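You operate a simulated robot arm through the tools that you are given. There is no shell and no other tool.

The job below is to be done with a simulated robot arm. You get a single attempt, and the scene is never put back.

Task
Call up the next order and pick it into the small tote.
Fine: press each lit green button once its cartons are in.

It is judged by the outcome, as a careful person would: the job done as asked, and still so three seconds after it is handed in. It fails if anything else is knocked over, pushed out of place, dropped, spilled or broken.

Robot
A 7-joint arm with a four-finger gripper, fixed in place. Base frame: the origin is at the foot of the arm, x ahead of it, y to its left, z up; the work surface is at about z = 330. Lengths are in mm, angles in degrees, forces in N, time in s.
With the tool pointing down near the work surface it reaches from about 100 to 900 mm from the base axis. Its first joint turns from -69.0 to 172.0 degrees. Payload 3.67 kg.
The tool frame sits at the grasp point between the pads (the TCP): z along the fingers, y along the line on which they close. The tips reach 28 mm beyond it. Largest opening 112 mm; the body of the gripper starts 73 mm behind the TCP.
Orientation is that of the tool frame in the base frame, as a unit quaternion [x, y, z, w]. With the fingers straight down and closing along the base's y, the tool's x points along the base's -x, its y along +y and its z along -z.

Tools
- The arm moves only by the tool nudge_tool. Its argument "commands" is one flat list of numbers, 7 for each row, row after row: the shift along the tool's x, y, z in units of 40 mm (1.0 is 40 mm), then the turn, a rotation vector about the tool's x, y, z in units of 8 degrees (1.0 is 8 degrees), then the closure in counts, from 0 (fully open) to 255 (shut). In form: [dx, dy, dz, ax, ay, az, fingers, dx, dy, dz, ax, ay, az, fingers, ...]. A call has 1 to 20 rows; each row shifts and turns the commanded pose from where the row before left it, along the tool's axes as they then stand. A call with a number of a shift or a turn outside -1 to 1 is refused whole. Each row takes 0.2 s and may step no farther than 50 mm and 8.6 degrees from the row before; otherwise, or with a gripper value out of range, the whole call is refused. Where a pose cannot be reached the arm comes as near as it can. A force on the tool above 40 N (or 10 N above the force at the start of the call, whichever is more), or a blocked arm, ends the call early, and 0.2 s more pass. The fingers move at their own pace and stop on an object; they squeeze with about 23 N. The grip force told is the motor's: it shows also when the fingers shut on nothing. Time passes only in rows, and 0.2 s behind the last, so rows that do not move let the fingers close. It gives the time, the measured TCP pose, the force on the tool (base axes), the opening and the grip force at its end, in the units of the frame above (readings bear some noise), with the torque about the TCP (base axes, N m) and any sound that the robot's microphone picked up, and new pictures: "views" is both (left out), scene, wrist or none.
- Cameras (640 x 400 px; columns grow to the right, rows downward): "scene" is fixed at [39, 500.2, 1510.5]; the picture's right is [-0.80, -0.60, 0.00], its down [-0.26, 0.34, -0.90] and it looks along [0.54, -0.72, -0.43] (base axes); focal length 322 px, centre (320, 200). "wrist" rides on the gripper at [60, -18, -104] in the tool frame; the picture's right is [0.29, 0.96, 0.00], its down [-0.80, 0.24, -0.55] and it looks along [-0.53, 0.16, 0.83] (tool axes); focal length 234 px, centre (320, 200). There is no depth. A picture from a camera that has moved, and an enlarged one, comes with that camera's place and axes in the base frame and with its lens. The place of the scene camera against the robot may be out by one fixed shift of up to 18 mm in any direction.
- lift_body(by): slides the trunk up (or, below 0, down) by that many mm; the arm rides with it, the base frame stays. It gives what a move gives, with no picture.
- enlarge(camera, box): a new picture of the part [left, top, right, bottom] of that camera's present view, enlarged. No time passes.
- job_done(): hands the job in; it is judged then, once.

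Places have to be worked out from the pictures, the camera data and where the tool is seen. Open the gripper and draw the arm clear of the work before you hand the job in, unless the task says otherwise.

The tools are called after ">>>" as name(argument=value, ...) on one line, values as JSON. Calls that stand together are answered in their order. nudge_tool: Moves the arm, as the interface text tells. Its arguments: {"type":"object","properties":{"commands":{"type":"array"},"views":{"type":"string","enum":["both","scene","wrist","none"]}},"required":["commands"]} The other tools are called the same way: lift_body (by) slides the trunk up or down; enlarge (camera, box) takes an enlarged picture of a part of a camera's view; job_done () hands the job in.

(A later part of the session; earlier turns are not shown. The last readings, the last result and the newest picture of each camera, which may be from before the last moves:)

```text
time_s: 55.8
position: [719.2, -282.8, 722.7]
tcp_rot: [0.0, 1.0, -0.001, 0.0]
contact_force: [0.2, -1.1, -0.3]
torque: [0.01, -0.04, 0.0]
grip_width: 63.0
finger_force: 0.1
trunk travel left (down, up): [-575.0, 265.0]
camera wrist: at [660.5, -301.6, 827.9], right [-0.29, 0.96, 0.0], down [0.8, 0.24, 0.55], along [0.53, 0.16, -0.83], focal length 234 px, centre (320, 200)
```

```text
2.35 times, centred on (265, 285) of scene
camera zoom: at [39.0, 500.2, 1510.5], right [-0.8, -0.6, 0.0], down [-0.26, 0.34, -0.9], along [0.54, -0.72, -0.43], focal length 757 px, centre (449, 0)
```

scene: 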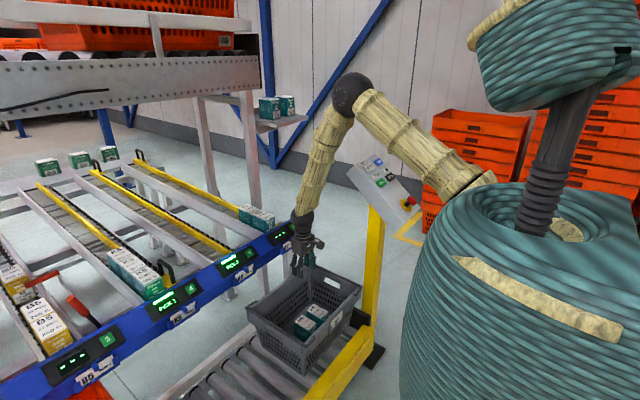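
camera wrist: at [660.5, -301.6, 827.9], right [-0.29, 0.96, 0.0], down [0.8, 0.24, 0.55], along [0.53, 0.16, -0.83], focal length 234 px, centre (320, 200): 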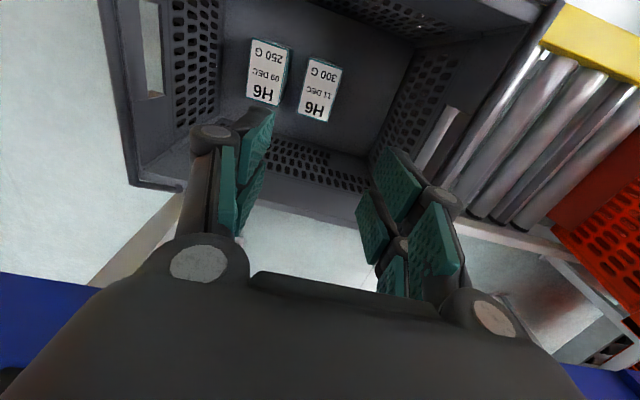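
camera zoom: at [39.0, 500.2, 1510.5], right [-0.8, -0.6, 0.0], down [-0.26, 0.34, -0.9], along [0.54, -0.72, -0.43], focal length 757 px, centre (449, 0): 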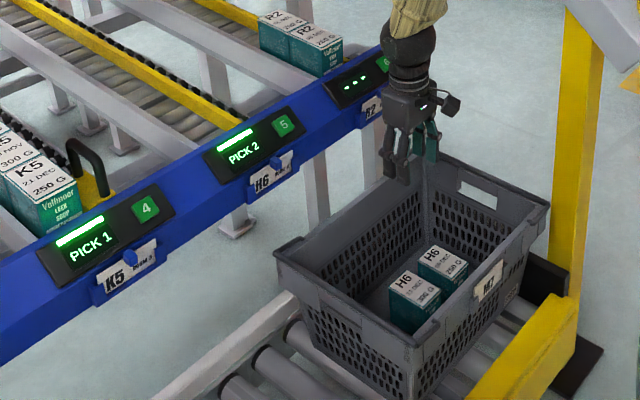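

Both H6 cartons stand in the tote, so lane 5's button can be pressed next. I place button 5 at about [875, -150, 780] on a face sloped roughly 46°, like the panel. I rise, shut the fingers, move in front of it and tilt the tool 46°.

>>> nudge_tool(commands=[0, 0, -0.95, 0, 0, 0, 112, 0, 0, -0.95, 0, 0, 0, 112, 0, 0, -0.95, 0, 0, 0, 112, 0, 0, -0.95, 0, 0, 0, 255, 0, 0, -0.95, 0, 0, 0, 255, 0, 0, -0.95, 0, 0, 0, 255, -0.256, 0.83, 0, 0, 0, 0, 255, -0.256, 0.83, 0, 0, 0, 0, 255, -0.256, 0.83, 0, 0, 0, 0, 255, -0.256, 0.83, 0, 0, 0, 0, 255, 0, 0, 0, 0, -0.958, 0, 255, 0, 0, 0, 0, -0.958, 0, 255, 0, 0, 0, 0, -0.958, 0, 255, 0, 0, 0, 0, -0.958, 0, 255, 0, 0, 0, 0, -0.958, 0, 255, 0, 0, 0, 0, -0.958, 0, 255], views="both")

>>> enlarge(camera="wrist", box=[180, 0, 480, 200])

```text
time_s: 59.2
position: [760.8, -152.5, 946.9]
tcp_rot: [0.001, 0.92, 0.0, 0.392]
contact_force: [0.1, 0.1, -0.6]
torque: [0.03, -0.02, 0.01]
grip_width: 0.1
finger_force: 22.8
trunk travel left (down, up): [-575.0, 265.0]
camera wrist: at [644.8, -171.0, 977.7], right [-0.2, 0.96, -0.21], down [0.15, 0.24, 0.96], along [0.97, 0.16, -0.2], focal length 234 px, centre (320, 200)
```

scene: 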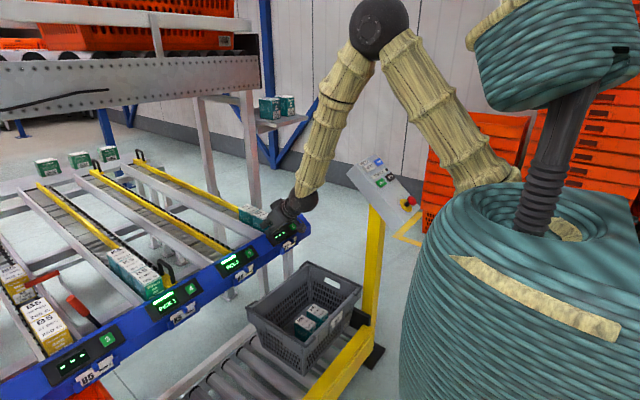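
wrist: 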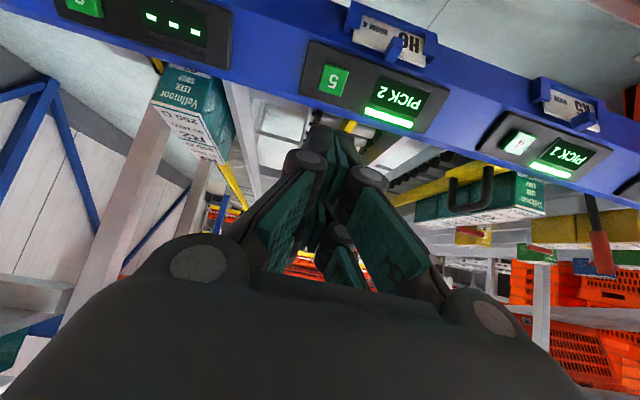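

```text
2.00 times, centred on (330, 100) of wrist
camera zoom: at [644.8, -171.0, 977.7], right [-0.2, 0.96, -0.21], down [0.15, 0.24, 0.96], along [0.97, 0.16, -0.2], focal length 468 px, centre (300, 400)
```

zoom: 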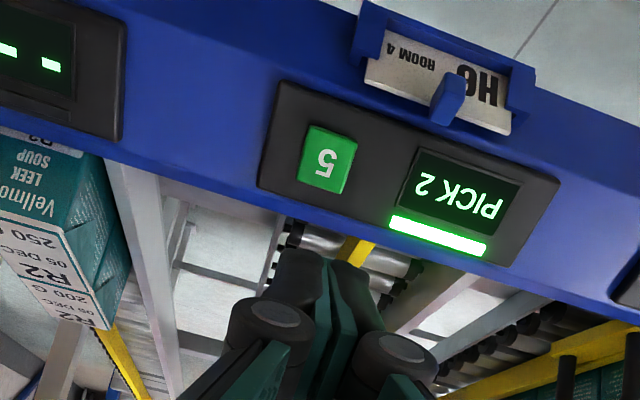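

Button 5 triangulates to [871.5, -148, 795]. I approach to about 40 mm off it along its normal.

>>> nudge_tool(commands=[0.2, 0.028, 0.73, 0, 0, 0, 255, 0.2, 0.028, 0.73, 0, 0, 0, 255, 0.2, 0.028, 0.73, 0, 0, 0, 255, 0.2, 0.028, 0.73, 0, 0, 0, 255], views="both")

>>> enlarge(camera="wrist", box=[180, 0, 480, 200])

```text
time_s: 60.2
position: [824.4, -150.9, 842.9]
tcp_rot: [0.001, 0.92, 0.0, 0.391]
contact_force: [0.5, 0.1, -1.5]
torque: [-0.01, 0.02, -0.02]
grip_width: 0.0
finger_force: 23.1
trunk travel left (down, up): [-575.0, 265.0]
camera wrist: at [709.1, -169.1, 872.4], right [-0.2, 0.96, -0.21], down [0.16, 0.24, 0.96], along [0.97, 0.16, -0.2], focal length 234 px, centre (320, 200)
```

scene: 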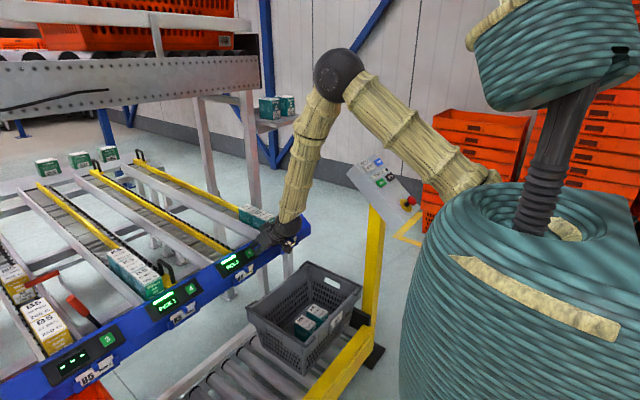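
wrist: 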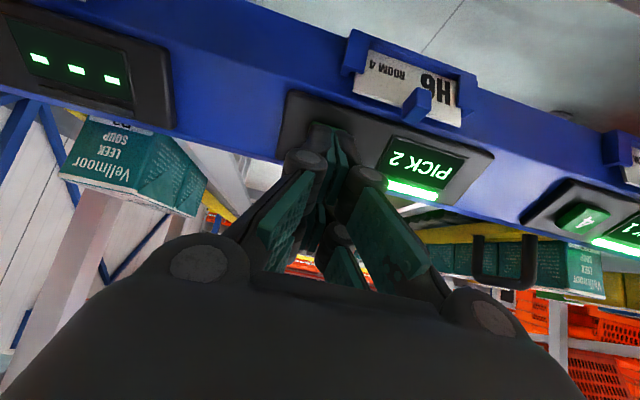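

```text
2.00 times, centred on (330, 100) of wrist
camera zoom: at [709.1, -169.1, 872.4], right [-0.2, 0.96, -0.21], down [0.16, 0.24, 0.96], along [0.97, 0.16, -0.2], focal length 468 px, centre (300, 400)
```

zoom: 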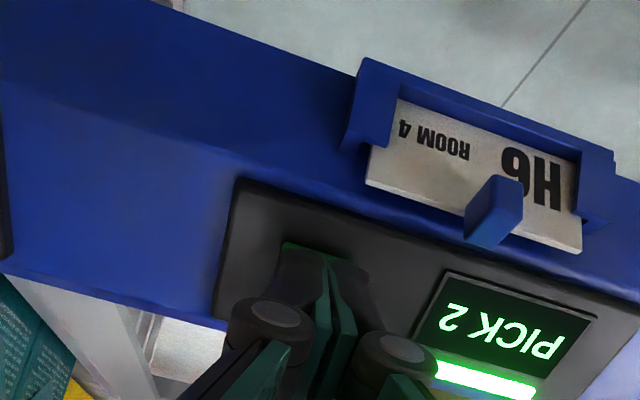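

The button is directly under the shut fingertips, about 39 mm to go. I press in small steps as I did with NEXT.

>>> nudge_tool(commands=[0.04, 0.06, 0.8, 0, 0, 0, 255, 0, 0, 0.1, 0, 0, 0, 255, 0, 0, 0.1, 0, 0, 0, 255], views="both")

```text
time_s: 61.0
position: [852.4, -146.1, 814.6]
tcp_rot: [0.0, 0.92, 0.0, 0.391]
contact_force: [-1.8, -0.4, 3.1]
torque: [0.0, 0.01, 0.0]
grip_width: 6.1
finger_force: 35.7
trunk travel left (down, up): [-575.0, 265.0]
heard: click
camera wrist: at [737.1, -164.0, 844.2], right [-0.2, 0.96, -0.21], down [0.16, 0.24, 0.96], along [0.97, 0.16, -0.2], focal length 234 px, centre (320, 200)
```

scene: 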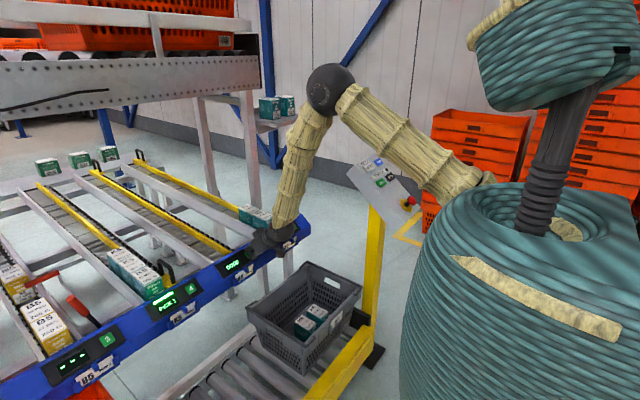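
wrist: 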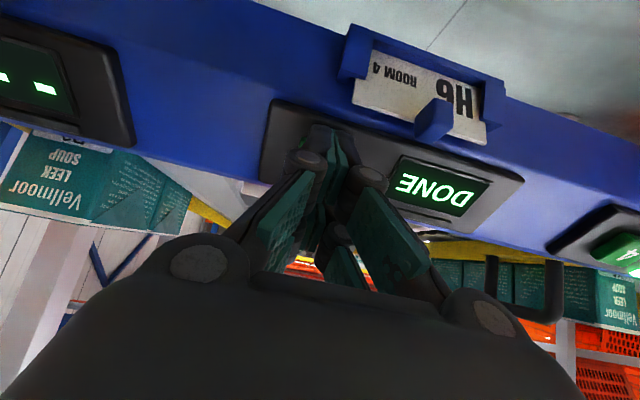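

It clicked and the display shows DONE. I back off, un-tilt, rise and move over lane 4 to look at the K5 front carton and its handle.

>>> nudge_tool(commands=[0, 0, -1, 0, 0, 0, 255, 0, 0, -1, 0, 0, 0, 255, 0, 0, -1, 0, 0, 0, 255, 0, 0, 0, 0, 0.958, 0, 255, 0, 0, 0, 0, 0.958, 0, 255, 0, 0, 0, 0, 0.958, 0, 255, 0, 0, 0, 0, 0.958, 0, 255, 0, 0, 0, 0, 0.958, 0, 255, 0, 0, 0, 0, 0.958, 0, 255, 0, 0, -0.95, 0, 0, 0, 255, 0, 0, -0.95, 0, 0, 0, 255, 0, 0, -0.95, 0, 0, 0, 255, -0.45, 1, 0, 0, 0, 0, 255, -0.45, 1, 0, 0, 0, 0, 255, -0.45, 1, 0, 0, 0, 0, 255, -0.45, 1, 0, 0, 0, 0, 255, -0.45, 1, 0, 0, 0, 0, 255, -0.45, 1, 0, 0, 0, 0, 105, -0.45, 1, 0, 0, 0, 0, 105, -0.45, 1, 0, 0, 0, 0, 105], views="both")

>>> enlarge(camera="wrist", box=[200, 40, 460, 290])

```text
time_s: 65.2
position: [908.1, 174.9, 1011.6]
tcp_rot: [0.002, 1.0, 0.002, 0.0]
contact_force: [0.5, 0.4, -0.9]
torque: [-0.04, 0.0, -0.01]
grip_width: 65.7
finger_force: 0.0
trunk travel left (down, up): [-575.0, 265.0]
camera wrist: at [849.4, 156.4, 1116.8], right [-0.28, 0.96, 0.0], down [0.8, 0.23, 0.55], along [0.53, 0.16, -0.83], focal length 234 px, centre (320, 200)
```

scene: 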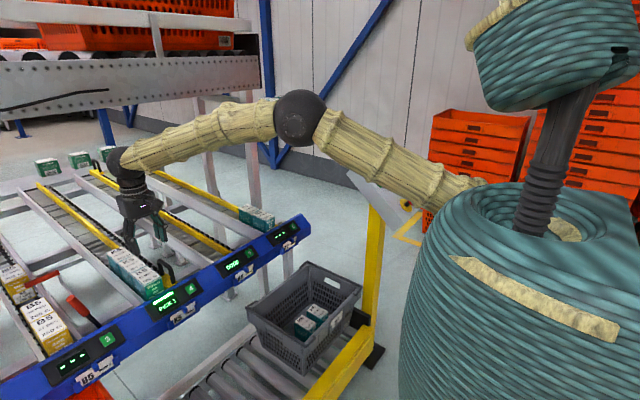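
wrist: 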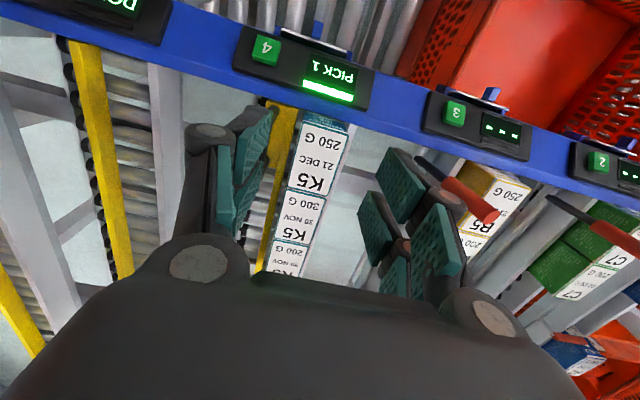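

```text
1.60 times, centred on (330, 165) of wrist
camera zoom: at [849.4, 156.4, 1116.8], right [-0.28, 0.96, 0.0], down [0.8, 0.23, 0.55], along [0.53, 0.16, -0.83], focal length 375 px, centre (304, 256)
```

zoom: 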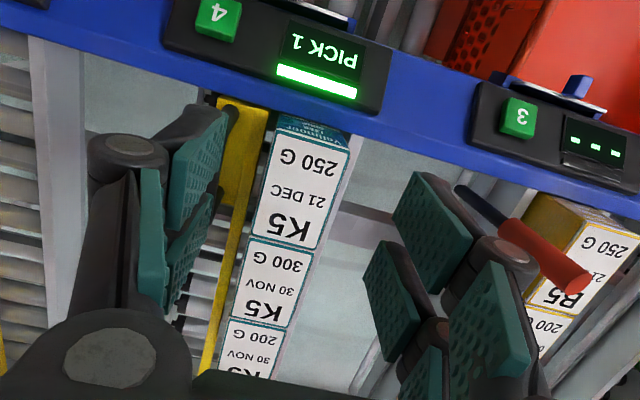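

The K5 front carton's top centre is near [963, 186] at z ≈ 855, but the left finger hides the handle. I shift toward −y and open wide to measure the gap between the handle and the carton.

>>> nudge_tool(commands=[0, -0.9, 0, 0, 0, 0, 0, 0, 0, 0, 0, 0, 0, 0], views="wrist")

>>> enlarge(camera="wrist", box=[270, 80, 410, 220])

```text
time_s: 65.8
position: [907.1, 143.2, 1013.5]
tcp_rot: [-0.001, 1.0, -0.001, 0.0]
contact_force: [0.0, 0.6, 0.3]
torque: [-0.04, 0.02, -0.02]
grip_width: 111.9
finger_force: 0.0
trunk travel left (down, up): [-575.0, 265.0]
camera wrist: at [847.2, 124.6, 1118.0], right [-0.29, 0.96, 0.0], down [0.8, 0.24, 0.55], along [0.53, 0.16, -0.83], focal length 234 px, centre (320, 200)
```

wrist: 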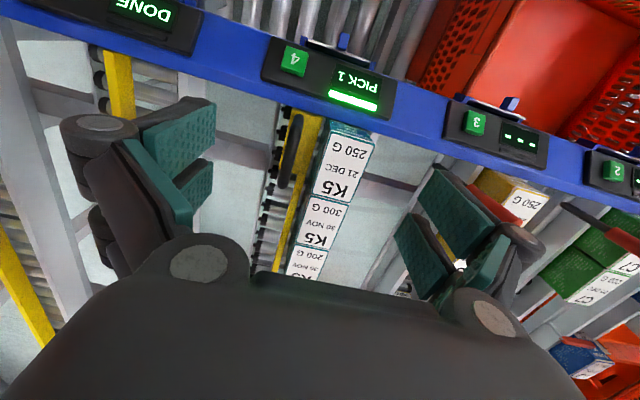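

```text
2.86 times, centred on (340, 150) of wrist
camera zoom: at [847.2, 124.6, 1118.0], right [-0.29, 0.96, 0.0], down [0.8, 0.24, 0.55], along [0.53, 0.16, -0.83], focal length 669 px, centre (263, 343)
```

zoom: 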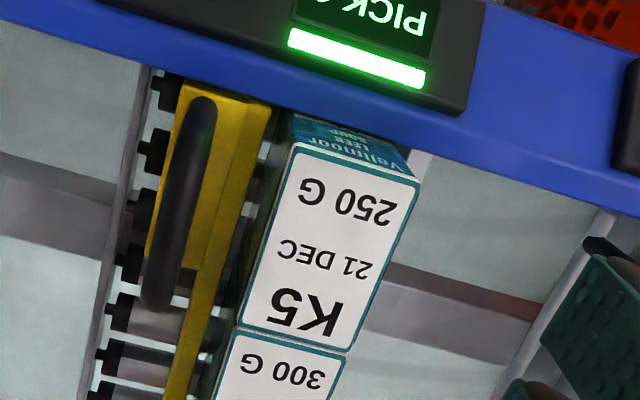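

The handle lies at y ≈ 118–131 and the K5 front carton spans y ≈ 160–213, so the gap is about 29 mm. I use a narrow 62 mm opening, biased 2 mm toward +y, so the finger and knuckle pass between them. First I descend to just above the carton top and check.

>>> nudge_tool(commands=[-0.7, 0.5875, 0, 0, 0, 0, 114, -0.7, 0.5875, 0, 0, 0, 0, 114, 0, 0, 0, 0, 0, 0, 114, 0, 0, 1, 0, 0, 0, 114, 0, 0, 1, 0, 0, 0, 114, 0, 0, 0.7, 0, 0, 0, 114], views="both")

>>> enlarge(camera="wrist", box=[180, 40, 460, 300])

>>> enlarge(camera="scene", box=[80, 170, 220, 300])

```text
time_s: 67.2
position: [964.2, 189.3, 903.8]
tcp_rot: [-0.001, 1.0, 0.0, 0.0]
contact_force: [0.2, 0.5, 0.1]
torque: [-0.01, 0.02, -0.01]
grip_width: 62.0
finger_force: 0.1
trunk travel left (down, up): [-575.0, 265.0]
camera wrist: at [905.5, 170.7, 1009.0], right [-0.29, 0.96, 0.0], down [0.8, 0.24, 0.55], along [0.53, 0.16, -0.83], focal length 234 px, centre (320, 200)
```

scene: 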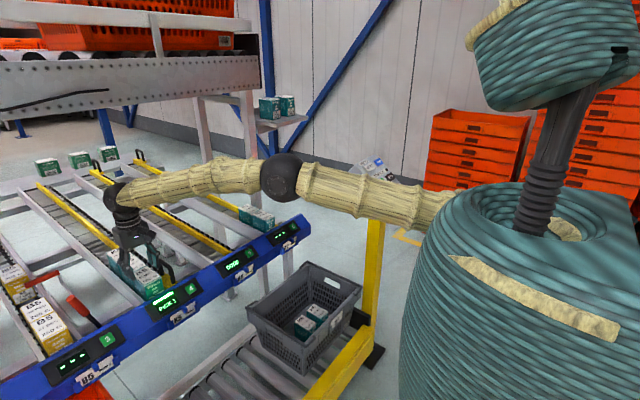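
wrist: 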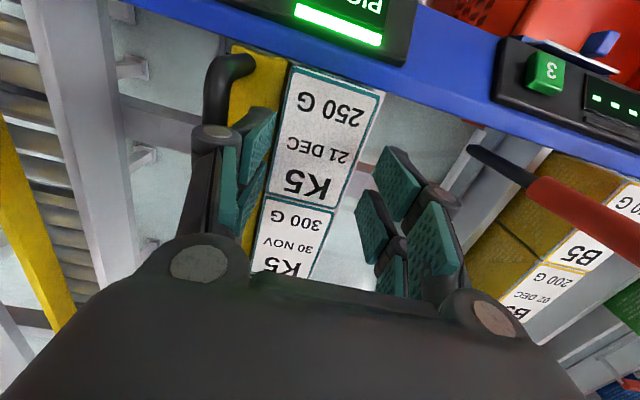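

```text
1.54 times, centred on (320, 170) of wrist
camera zoom: at [905.5, 170.7, 1009.0], right [-0.29, 0.96, 0.0], down [0.8, 0.24, 0.55], along [0.53, 0.16, -0.83], focal length 360 px, centre (320, 246)
```

zoom: 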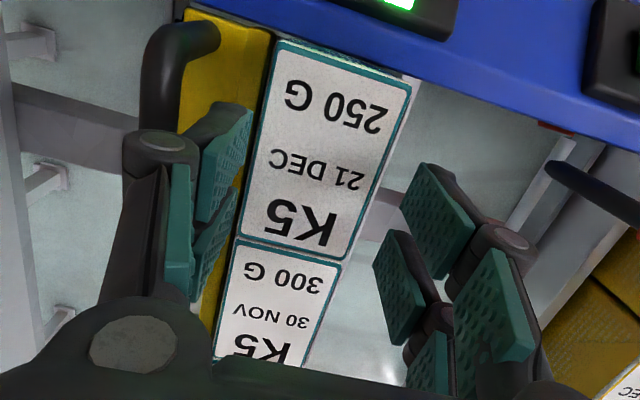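

```text
3.08 times, centred on (150, 235) of scene
camera zoom: at [39.0, 500.2, 1510.5], right [-0.8, -0.6, 0.0], down [-0.26, 0.34, -0.9], along [0.54, -0.72, -0.43], focal length 989 px, centre (843, 92)
```

zoom: 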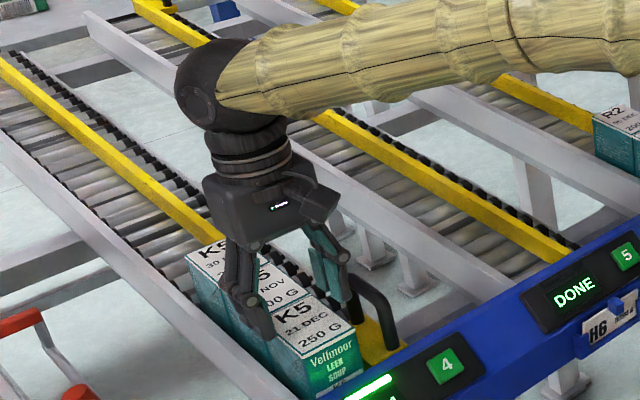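

The carton centre is at y ≈ 186.5 and the TCP at 189, so I re-centre by about 2 mm and keep a 61 mm opening. I descend until the tips just straddle the carton and check.

>>> nudge_tool(commands=[0, -0.045, 0, 0, 0, 0, 116, 0, 0, 0.3, 0, 0, 0, 116, 0, 0, 0.3, 0, 0, 0, 116, 0, 0, 0.2, 0, 0, 0, 116], views="both")

>>> enlarge(camera="wrist", box=[180, 40, 460, 300])

>>> enlarge(camera="scene", box=[90, 190, 210, 300])

```text
time_s: 68.2
position: [965.4, 185.6, 872.8]
tcp_rot: [0.0, 1.0, 0.0, 0.0]
contact_force: [-0.3, -0.2, 0.2]
torque: [-0.01, 0.03, -0.03]
grip_width: 61.0
finger_force: 0.2
trunk travel left (down, up): [-575.0, 265.0]
camera wrist: at [906.7, 166.3, 977.2], right [-0.29, 0.96, 0.0], down [0.8, 0.24, 0.55], along [0.53, 0.16, -0.83], focal length 234 px, centre (320, 200)
```

scene: 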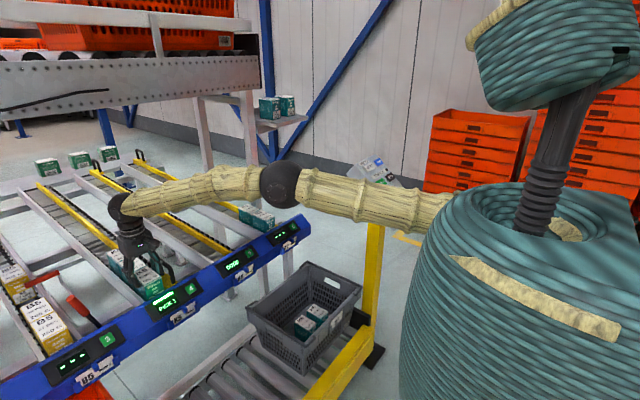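
wrist: 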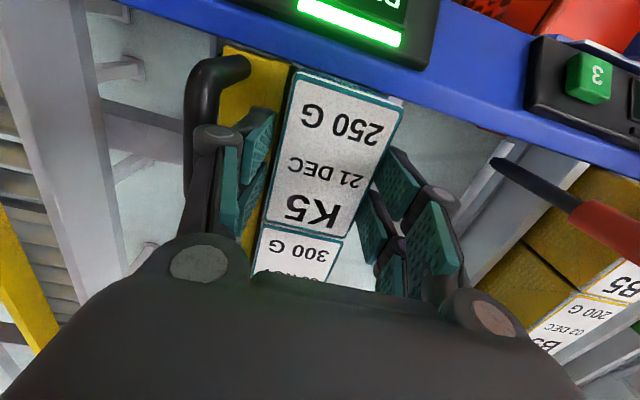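

```text
1.54 times, centred on (320, 170) of wrist
camera zoom: at [906.7, 166.3, 977.2], right [-0.29, 0.96, 0.0], down [0.8, 0.24, 0.55], along [0.53, 0.16, -0.83], focal length 360 px, centre (320, 246)
```

zoom: 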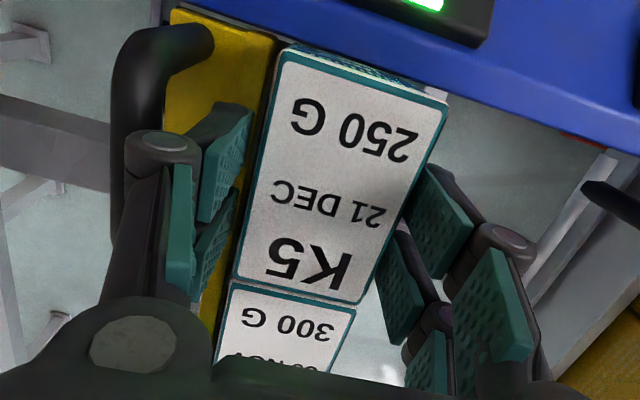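

```text
3.64 times, centred on (150, 245) of scene
camera zoom: at [39.0, 500.2, 1510.5], right [-0.8, -0.6, 0.0], down [-0.26, 0.34, -0.9], along [0.54, -0.72, -0.43], focal length 1169 px, centre (938, 36)
```

zoom: 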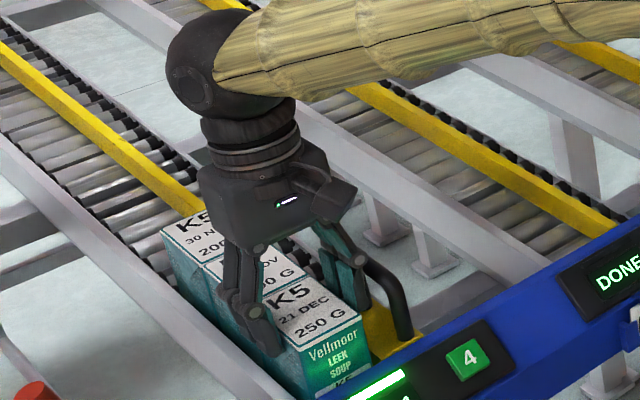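

Tips straddle the carton, centred within 1 mm. The handle top is near z ≈ 865, so I narrow to about 57 mm first to give the knuckle more room, then go on down.

>>> nudge_tool(commands=[0, 0.025, 0, 0, 0, 0, 116, 0, 0, 0, 0, 0, 0, 124, 0, 0, 0, 0, 0, 0, 124], views="wrist")

>>> enlarge(camera="wrist", box=[160, 40, 320, 200])

```text
time_s: 69.0
position: [965.3, 185.1, 872.9]
tcp_rot: [0.0, 1.0, 0.001, 0.0]
contact_force: [0.0, 0.6, 0.9]
torque: [0.03, 0.05, 0.0]
grip_width: 57.6
finger_force: 0.0
trunk travel left (down, up): [-575.0, 265.0]
camera wrist: at [905.9, 167.0, 977.9], right [-0.29, 0.96, 0.0], down [0.8, 0.24, 0.55], along [0.53, 0.16, -0.83], focal length 234 px, centre (320, 200)
```

wrist: 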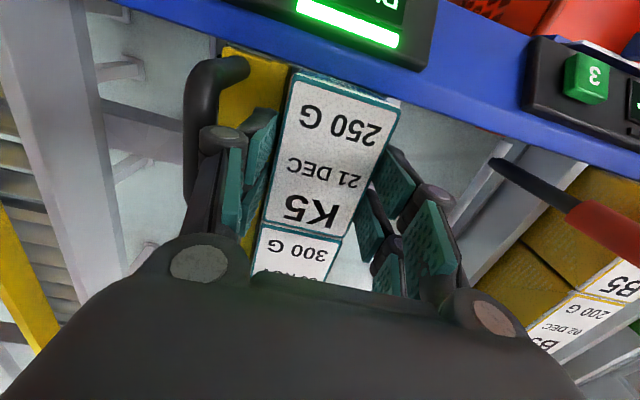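

```text
2.50 times, centred on (240, 120) of wrist
camera zoom: at [905.9, 167.0, 977.9], right [-0.29, 0.96, 0.0], down [0.8, 0.24, 0.55], along [0.53, 0.16, -0.83], focal length 585 px, centre (520, 400)
```

zoom: 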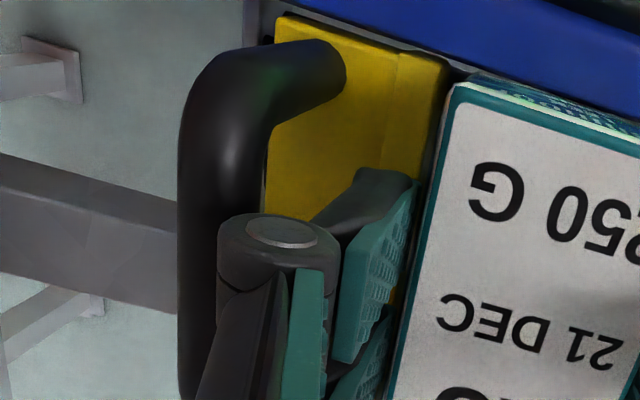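

The narrowed fingers still clear the carton, and the knuckle's outer edge is about 4–5 mm from the handle tube. I nudge 1 mm toward +y and descend in small steps to a TCP of about 846.

>>> nudge_tool(commands=[0, 0.025, 0, 0, 0, 0, 124, 0, 0, 0.15, 0, 0, 0, 124, 0, 0, 0.15, 0, 0, 0, 124, 0, 0, 0.15, 0, 0, 0, 124], views="wrist")

>>> enlarge(camera="wrist", box=[160, 40, 320, 200])

```text
time_s: 70.0
position: [965.8, 186.5, 855.0]
tcp_rot: [0.0, 1.0, 0.0, -0.001]
contact_force: [-1.5, 0.4, 0.5]
torque: [0.0, 0.02, 0.0]
grip_width: 57.5
finger_force: 0.1
trunk travel left (down, up): [-575.0, 265.0]
camera wrist: at [906.7, 168.3, 959.8], right [-0.29, 0.96, 0.0], down [0.8, 0.24, 0.55], along [0.53, 0.16, -0.83], focal length 234 px, centre (320, 200)
```

wrist: 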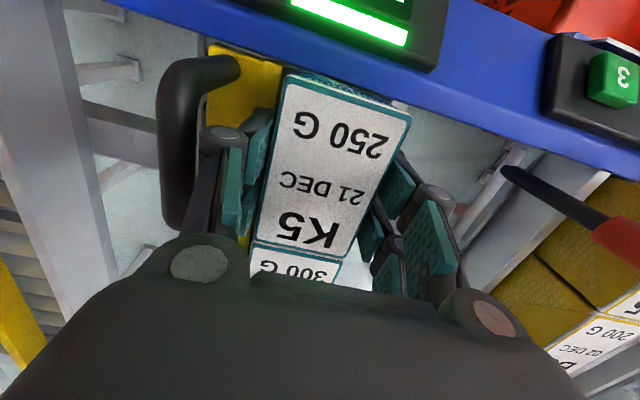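

```text
2.50 times, centred on (240, 120) of wrist
camera zoom: at [906.7, 168.3, 959.8], right [-0.29, 0.96, 0.0], down [0.8, 0.24, 0.55], along [0.53, 0.16, -0.83], focal length 585 px, centre (520, 400)
```

zoom: 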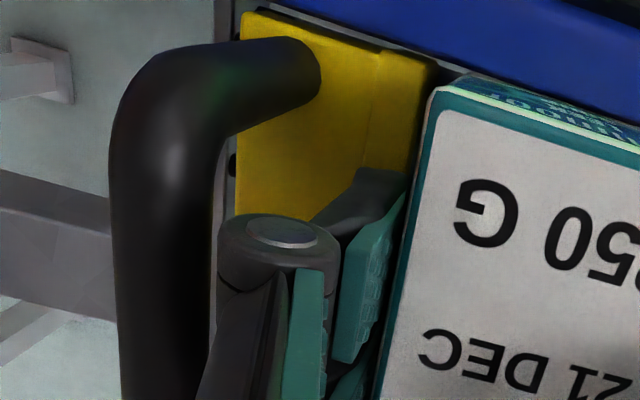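

The handle tube is visibly outside the knuckle with some gap. I go down the last 10 mm, close on the carton, and make a small test lift.

>>> nudge_tool(commands=[0, 0, 0.13, 0, 0, 0, 124, 0, 0, 0.13, 0, 0, 0, 124, 0, 0, 0, 0, 0, 0, 255, 0, 0, 0, 0, 0, 0, 255, 0, 0, 0, 0, 0, 0, 255, 0, 0, 0, 0, 0, 0, 255, 0, 0, -0.1, 0, 0, 0, 255, 0, 0, -0.12, 0, 0, 0, 255, 0, 0, -0.12, 0, 0, 0, 255], views="both")

```text
time_s: 72.0
position: [965.2, 185.8, 858.8]
tcp_rot: [-0.001, 1.0, -0.001, 0.0]
contact_force: [-1.4, -0.9, -2.0]
torque: [-0.03, 0.02, -0.05]
grip_width: 54.9
finger_force: 23.0
trunk travel left (down, up): [-575.0, 265.0]
camera wrist: at [905.6, 168.1, 963.6], right [-0.29, 0.96, 0.0], down [0.8, 0.24, 0.55], along [0.53, 0.16, -0.83], focal length 234 px, centre (320, 200)
```

scene: 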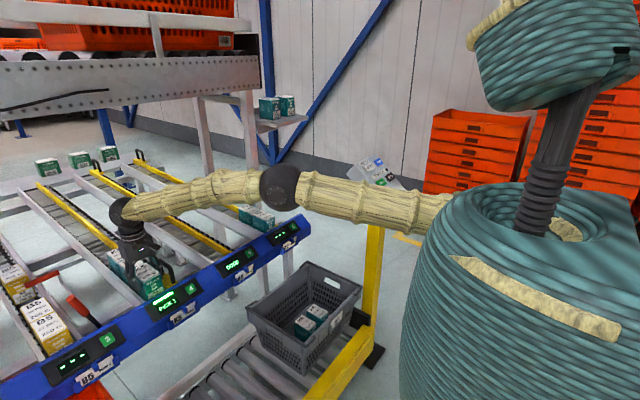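
wrist: 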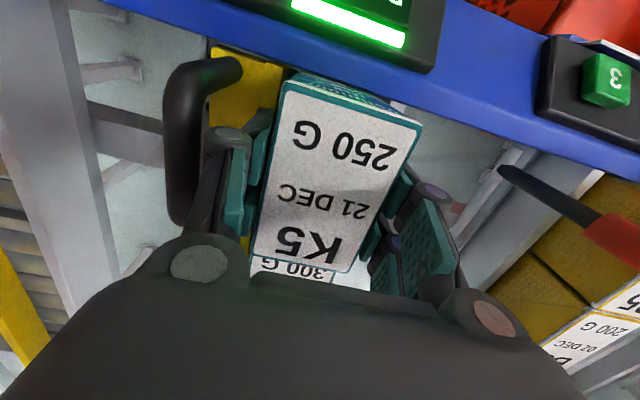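

The K5 carton is held (−2 N) and rising. I lift it gently clear of the beam and check the rest of the lane.

>>> nudge_tool(commands=[0, 0, -0.25, 0, 0, 0, 255, 0, 0, -0.35, 0, 0, 0, 255, 0, 0, -0.45, 0, 0, 0, 255, 0, 0, -0.55, 0, 0, 0, 255, 0, 0, -0.6, 0, 0, 0, 255, 0, 0, -0.6, 0, 0, 0, 255, 0, 0, -0.55, 0, 0, 0, 255, 0, 0, -0.35, 0, 0, 0, 255, 0, 0, -0.2, 0, 0, 0, 255], views="both")

>>> enlarge(camera="scene", box=[80, 170, 240, 310])

```text
time_s: 74.0
position: [965.6, 187.1, 1015.3]
tcp_rot: [0.0, 1.0, 0.0, 0.0]
contact_force: [-0.4, 0.8, -3.4]
torque: [0.03, 0.0, 0.03]
grip_width: 55.0
finger_force: 22.9
trunk travel left (down, up): [-575.0, 265.0]
camera wrist: at [905.4, 168.1, 1119.5], right [-0.29, 0.96, 0.0], down [0.8, 0.24, 0.55], along [0.53, 0.16, -0.83], focal length 234 px, centre (320, 200)
```

scene: 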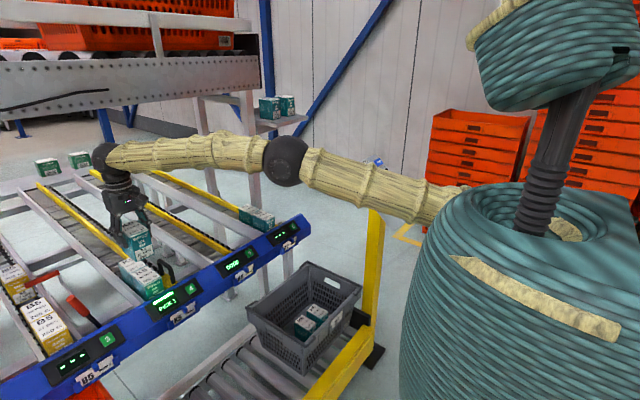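
wrist: 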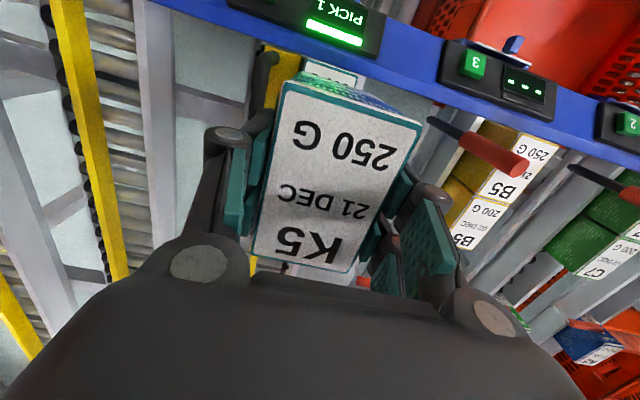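

```text
2.86 times, centred on (160, 240) of scene
camera zoom: at [39.0, 500.2, 1510.5], right [-0.8, -0.6, 0.0], down [-0.26, 0.34, -0.9], along [0.54, -0.72, -0.43], focal length 919 px, centre (777, 86)
```

zoom: 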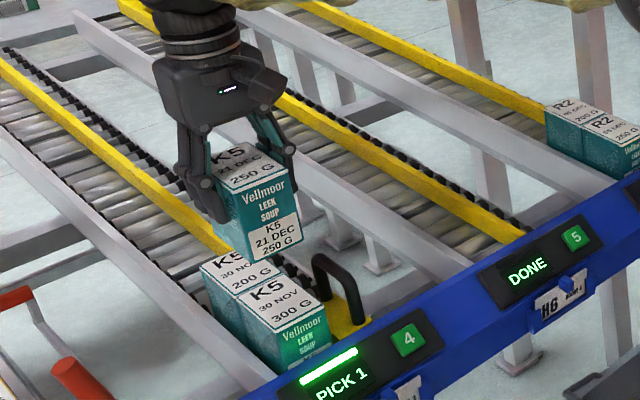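

The lane's other cartons rolled forward, and the right carton (K5 21 DEC, from the front) is held. I carry it to the tote.

>>> nudge_tool(commands=[0.265, -0.446, 0, 0, 0, 0, 255, 0.534, -0.893, 0, 0, 0, 0, 255, 0.534, -0.893, 0, 0, 0, 0, 255, 0.534, -0.893, 0, 0, 0, 0, 255, 0.534, -0.893, 0, 0, 0, 0, 255, 0.534, -0.893, 0, 0, 0, 0, 255, 0.534, -0.893, 0, 0, 0, 0, 255, 0.534, -0.893, 0, 0, 0, 0, 255, 0.534, -0.893, 0, 0, 0, 0, 255, 0.534, -0.893, 0, 0, 0, 0, 255, 0.265, -0.446, 0, 0, 0, 0, 255], views="both")

```text
time_s: 76.4
position: [749.2, -174.0, 1014.9]
tcp_rot: [0.001, 1.0, 0.0, 0.0]
contact_force: [-0.4, -0.1, -2.6]
torque: [0.01, -0.03, -0.03]
grip_width: 54.8
finger_force: 23.0
trunk travel left (down, up): [-575.0, 265.0]
camera wrist: at [689.9, -192.5, 1119.4], right [-0.29, 0.96, 0.0], down [0.8, 0.24, 0.55], along [0.53, 0.16, -0.83], focal length 234 px, centre (320, 200)
```

scene: 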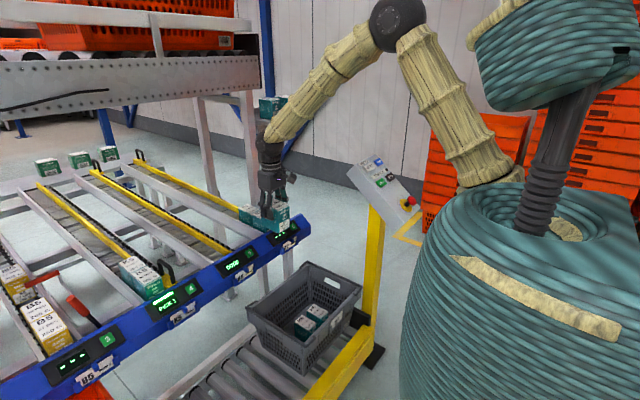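
wrist: 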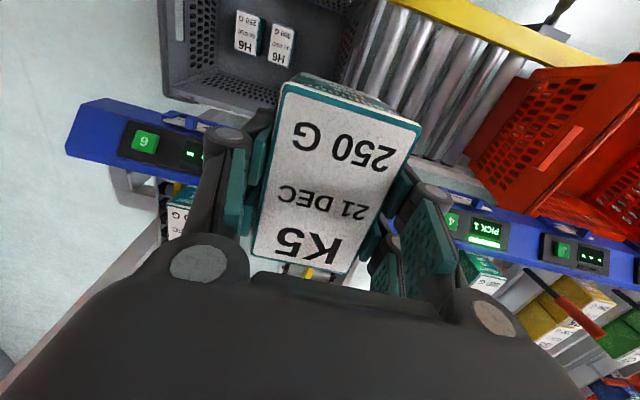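

It is secure over the tote side. I go down to just above the third spot at [718, -202].

>>> nudge_tool(commands=[0.097, -0.0875, 0.5, 0, 0, 0, 255, 0.097, -0.0875, 0.9, 0, 0, 0, 255, 0.097, -0.0875, 0.9, 0, 0, 0, 255, 0.097, -0.0875, 0.9, 0, 0, 0, 255, 0.097, -0.0875, 0.9, 0, 0, 0, 255, 0.097, -0.0875, 0.9, 0, 0, 0, 255, 0.097, -0.0875, 0.9, 0, 0, 0, 255, 0.097, -0.0875, 0.9, 0, 0, 0, 255, 0, 0, 0.7, 0, 0, 0, 255], views="both")

>>> enlarge(camera="wrist", box=[80, 0, 560, 290])

```text
time_s: 78.4
position: [722.9, -202.0, 712.1]
tcp_rot: [0.0, 1.0, 0.001, 0.0]
contact_force: [0.5, 0.5, -2.8]
torque: [-0.03, 0.01, -0.03]
grip_width: 54.8
finger_force: 22.7
trunk travel left (down, up): [-575.0, 265.0]
camera wrist: at [662.9, -219.8, 816.9], right [-0.29, 0.96, 0.0], down [0.8, 0.24, 0.55], along [0.53, 0.16, -0.83], focal length 234 px, centre (320, 200)
```

scene: 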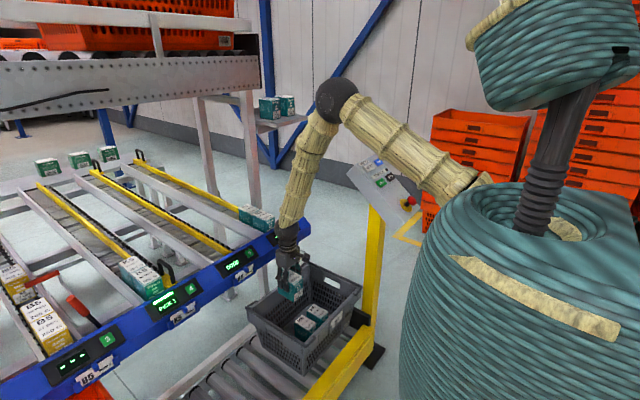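
wrist: 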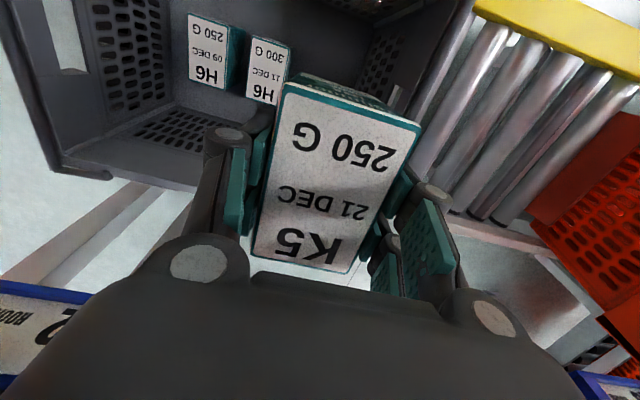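

```text
1.33 times, centred on (320, 145) of wrist
camera zoom: at [662.9, -219.8, 816.9], right [-0.29, 0.96, 0.0], down [0.8, 0.24, 0.55], along [0.53, 0.16, -0.83], focal length 312 px, centre (320, 273)
```

zoom: 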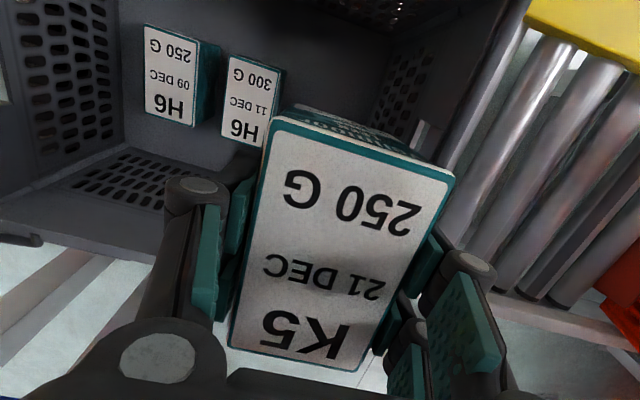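

The spot is clear: carton 2 is at y = -285 and the +y wall is about 60 mm from the carton centre at floor level. I lower the K5 carton in.

>>> nudge_tool(commands=[0, 0, 0.6, 0, 0, 0, 255, 0, 0, 1, 0, 0, 0, 255, 0, 0, 1, 0, 0, 0, 255, 0, 0, 1, 0, 0, 0, 255, 0, 0, 1, 0, 0, 0, 255, 0, 0, 1, 0, 0, 0, 255, 0, 0, 0.8, 0, 0, 0, 255, 0, 0, 0.5, 0, 0, 0, 255, 0, 0, 0.2, 0, 0, 0, 255], views="both")

```text
time_s: 80.4
position: [717.9, -200.0, 428.1]
tcp_rot: [-0.001, 1.0, 0.0, 0.0]
contact_force: [0.1, 0.1, -2.6]
torque: [0.0, -0.02, 0.02]
grip_width: 54.8
finger_force: 22.5
trunk travel left (down, up): [-575.0, 265.0]
camera wrist: at [658.6, -218.4, 533.5], right [-0.29, 0.96, 0.0], down [0.8, 0.24, 0.55], along [0.53, 0.16, -0.83], focal length 234 px, centre (320, 200)
```

scene: 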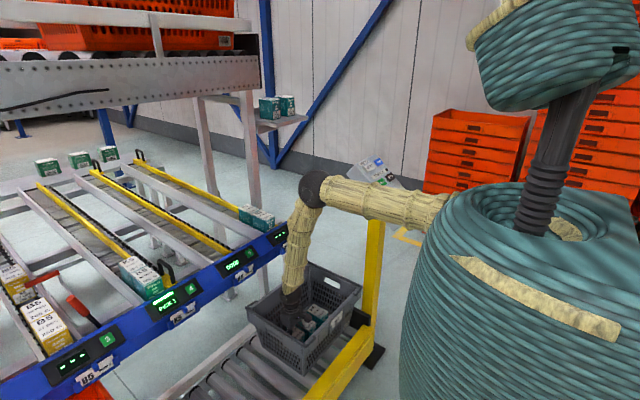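
wrist: 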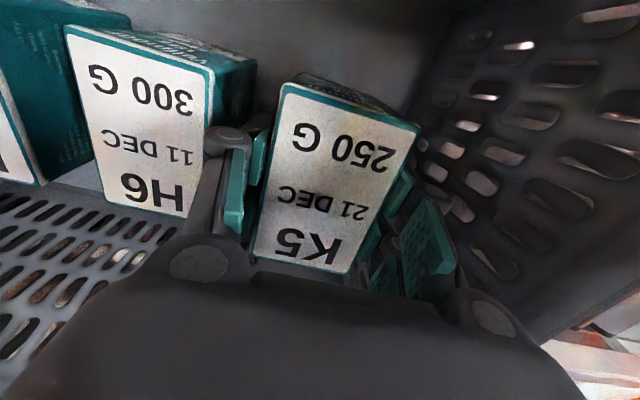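

There is clear space on both sides. I continue down slowly toward the floor contact expected at a TCP of about 411.

>>> nudge_tool(commands=[0, 0, 0.2, 0, 0, 0, 255, 0, 0, 0.08, 0, 0, 0, 255, 0, 0, 0.06, 0, 0, 0, 255, 0, 0, 0.04, 0, 0, 0, 255], views="none")

```text
time_s: 81.4
position: [717.8, -200.4, 413.0]
tcp_rot: [-0.001, 1.0, -0.001, 0.001]
contact_force: [-0.5, 0.2, -2.6]
torque: [0.03, -0.02, 0.0]
grip_width: 54.7
finger_force: 22.8
trunk travel left (down, up): [-575.0, 265.0]
```

There is no contact yet at 413, so I take two 1.6 mm steps more.

>>> nudge_tool(commands=[0, 0, 0.04, 0, 0, 0, 255, 0, 0, 0.04, 0, 0, 0, 255], views="none")

```text
time_s: 82.0
position: [719.0, -200.3, 413.2]
tcp_rot: [0.0, 1.0, 0.0, 0.0]
contact_force: [-0.6, 0.1, -2.0]
torque: [0.0, 0.0, -0.02]
grip_width: 55.1
finger_force: 23.2
trunk travel left (down, up): [-575.0, 265.0]
```

Still −2 N, so it is not touching yet. I take two more small steps.

>>> nudge_tool(commands=[0, 0, 0.04, 0, 0, 0, 255, 0, 0, 0.03, 0, 0, 0, 255], views="none")

```text
time_s: 82.6
position: [719.7, -199.8, 408.4]
tcp_rot: [0.0, 1.0, 0.0, 0.0]
contact_force: [0.0, 0.0, -1.5]
torque: [-0.02, 0.09, 0.03]
grip_width: 55.1
finger_force: 22.1
trunk travel left (down, up): [-575.0, 265.0]
```

The force is starting to ease (−1.5 N), so the carton is about to touch. One more small step follows.

>>> nudge_tool(commands=[0, 0, 0.03, 0, 0, 0, 255], views="none")

```text
time_s: 83.0
position: [720.5, -200.1, 408.6]
tcp_rot: [0.0, 1.0, 0.0, 0.0]
contact_force: [0.1, -0.7, 13.5]
torque: [0.03, 0.69, -0.04]
grip_width: 55.0
finger_force: 22.6
trunk travel left (down, up): [-575.0, 265.0]
```

The carton is on the floor (13.5 N). I ease up 1 mm, open to 62 mm and rise straight out.

>>> nudge_tool(commands=[0, 0, -0.025, 0, 0, 0, 255, 0, 0, 0, 0, 0, 0, 113, 0, 0, 0, 0, 0, 0, 113, 0, 0, -0.3, 0, 0, 0, 113, 0, 0, -0.6, 0, 0, 0, 113, 0, 0, -1, 0, 0, 0, 113, 0, 0, -1, 0, 0, 0, 113, 0, 0, -1, 0, 0, 0, 113, 0, 0, -1, 0, 0, 0, 113, 0, 0, -1, 0, 0, 0, 113, 0, 0, -1, 0, 0, 0, 113, 0, 0, -1, 0, 0, 0, 113], views="both")

>>> enlarge(camera="scene", box=[130, 200, 400, 370])

```text
time_s: 85.6
position: [717.8, -198.6, 726.2]
tcp_rot: [0.0, 1.0, 0.0, 0.0]
contact_force: [0.0, 0.0, 0.0]
torque: [-0.01, -0.05, 0.02]
grip_width: 62.6
finger_force: 0.0
trunk travel left (down, up): [-575.0, 265.0]
camera wrist: at [658.9, -216.4, 831.5], right [-0.29, 0.96, 0.0], down [0.8, 0.24, 0.55], along [0.53, 0.16, -0.83], focal length 234 px, centre (320, 200)
```

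scene: 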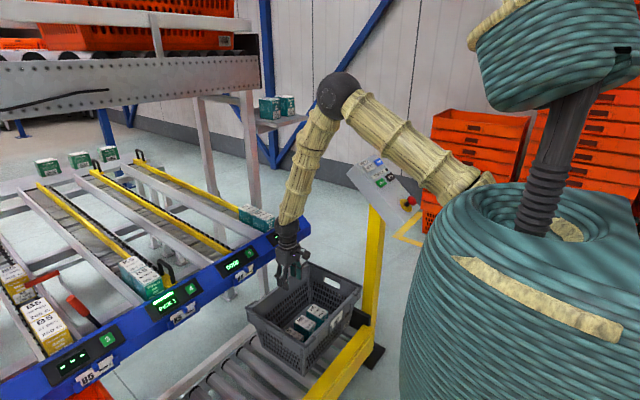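
wrist: 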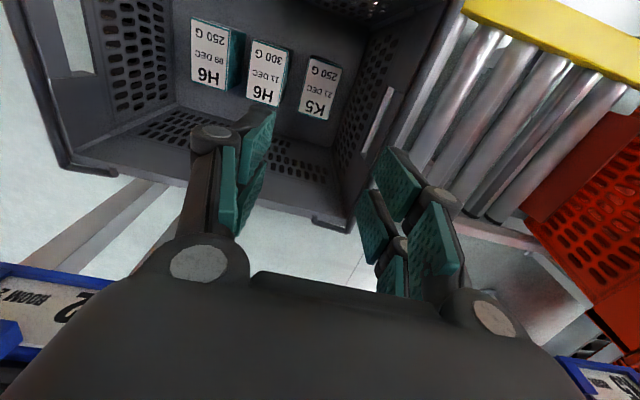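

```text
2.35 times, centred on (265, 285) of scene
camera zoom: at [39.0, 500.2, 1510.5], right [-0.8, -0.6, 0.0], down [-0.26, 0.34, -0.9], along [0.54, -0.72, -0.43], focal length 757 px, centre (449, 0)
```

zoom: 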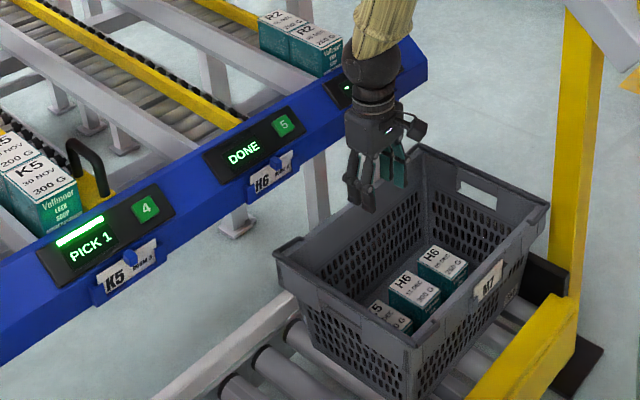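

All three cartons stand in the tote. Now button 4, which I place at about [871, 101, 795] from the wrist view and the button spacing. I rise, shut the fingers, move in front of it and tilt.

>>> nudge_tool(commands=[0, 0, -0.93, 0, 0, 0, 113, 0, 0, -0.93, 0, 0, 0, 113, 0, 0, -0.93, 0, 0, 0, 113, 0, 0, -0.93, 0, 0, 0, 255, 0, 0, -0.93, 0, 0, 0, 255, 0, 0, -0.93, 0, 0, 0, 255, -0.131, 0.934, 0, 0, 0, 0, 255, -0.131, 0.934, 0, 0, 0, 0, 255, -0.131, 0.934, 0, 0, 0, 0, 255, -0.131, 0.934, 0, 0, 0, 0, 255, -0.131, 0.934, 0, 0, 0, 0, 255, -0.131, 0.934, 0, 0, 0, 0, 255, -0.131, 0.934, 0, 0, 0, 0, 255, -0.131, 0.934, 0, 0, 0, 0, 255, 0, 0, 0, 0, -0.958, 0, 255, 0, 0, 0, 0, -0.958, 0, 255, 0, 0, 0, 0, -0.958, 0, 255, 0, 0, 0, 0, -0.958, 0, 255, 0, 0, 0, 0, -0.958, 0, 255, 0, 0, 0, 0, -0.958, 0, 255], views="both")

>>> enlarge(camera="wrist", box=[180, 0, 480, 200])

```text
time_s: 89.5
position: [746.6, 72.1, 876.8]
tcp_rot: [0.071, 0.979, 0.04, 0.19]
contact_force: [-1.1, 0.1, -0.5]
torque: [0.03, 0.0, 0.02]
grip_width: 0.2
finger_force: 22.6
out of reach, approached as far as the arm can: row 19
trunk travel left (down, up): [-575.0, 265.0]
stopped in row 19: the arm was blocked; the commanded pose is now the measured one
camera wrist: at [651.1, 56.8, 950.0], right [-0.15, 0.99, -0.01], down [0.55, 0.09, 0.83], along [0.82, 0.12, -0.56], focal length 234 px, centre (320, 200)
```

scene: 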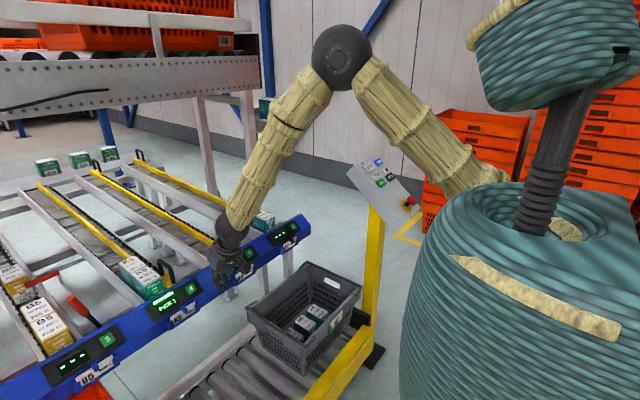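
wrist: 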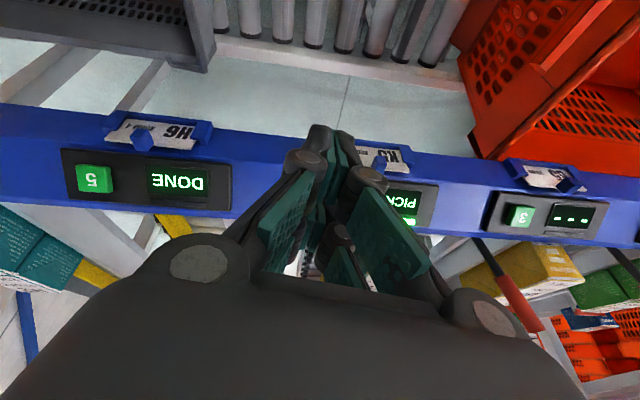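

```text
2.00 times, centred on (330, 100) of wrist
camera zoom: at [651.1, 56.8, 950.0], right [-0.15, 0.99, -0.01], down [0.55, 0.09, 0.83], along [0.82, 0.12, -0.56], focal length 468 px, centre (300, 400)
```

zoom: 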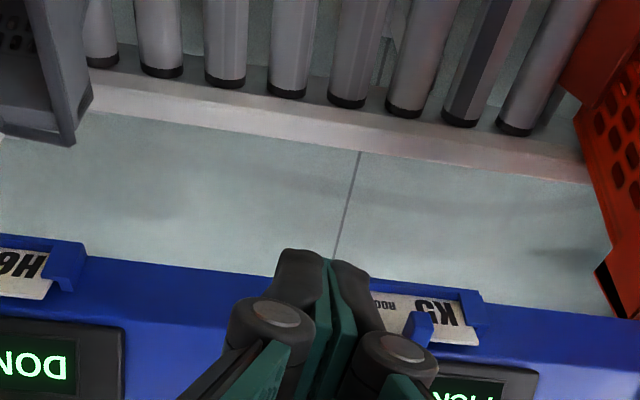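

The arm was blocked while tilting at row 19 with no contact force, so this looks like a wrist limit or singular posture. The tool now stands at [747, 72, 877] tilted about 22°, touching nothing. I bring it back to vertical and raise it.

>>> nudge_tool(commands=[0, 0, 0, 0.19, 0.9, -0.336, 255, 0, 0, 0, 0.19, 0.9, -0.336, 255, 0, 0, 0, 0.19, 0.9, -0.336, 255], views="both")

```text
time_s: 90.3
position: [746.6, 72.5, 876.4]
tcp_rot: [-0.001, 1.0, -0.002, 0.002]
contact_force: [0.3, 0.3, -0.5]
torque: [0.0, 0.0, -0.03]
grip_width: 0.0
finger_force: 23.0
trunk travel left (down, up): [-575.0, 265.0]
camera wrist: at [686.7, 53.5, 980.2], right [-0.29, 0.96, 0.0], down [0.8, 0.24, 0.56], along [0.53, 0.16, -0.83], focal length 234 px, centre (320, 200)
```

scene: 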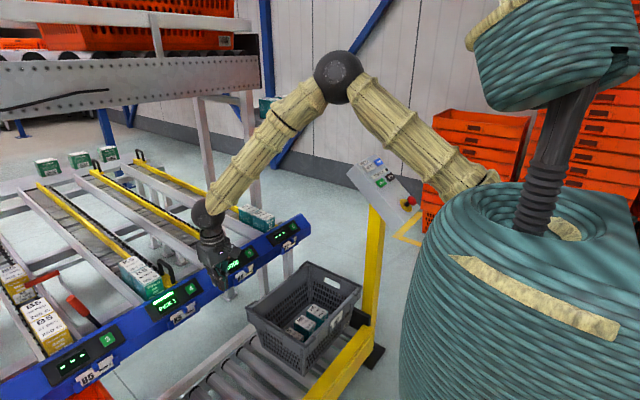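
wrist: 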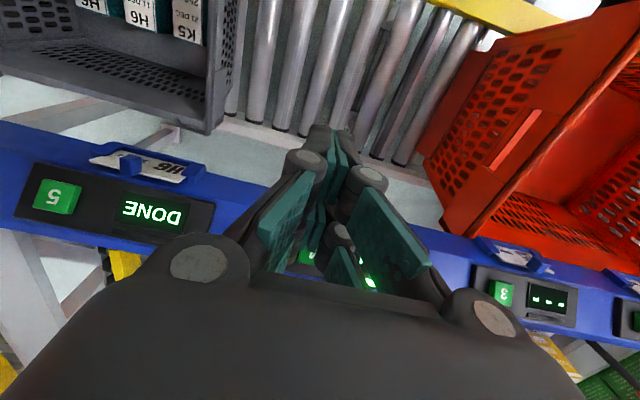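

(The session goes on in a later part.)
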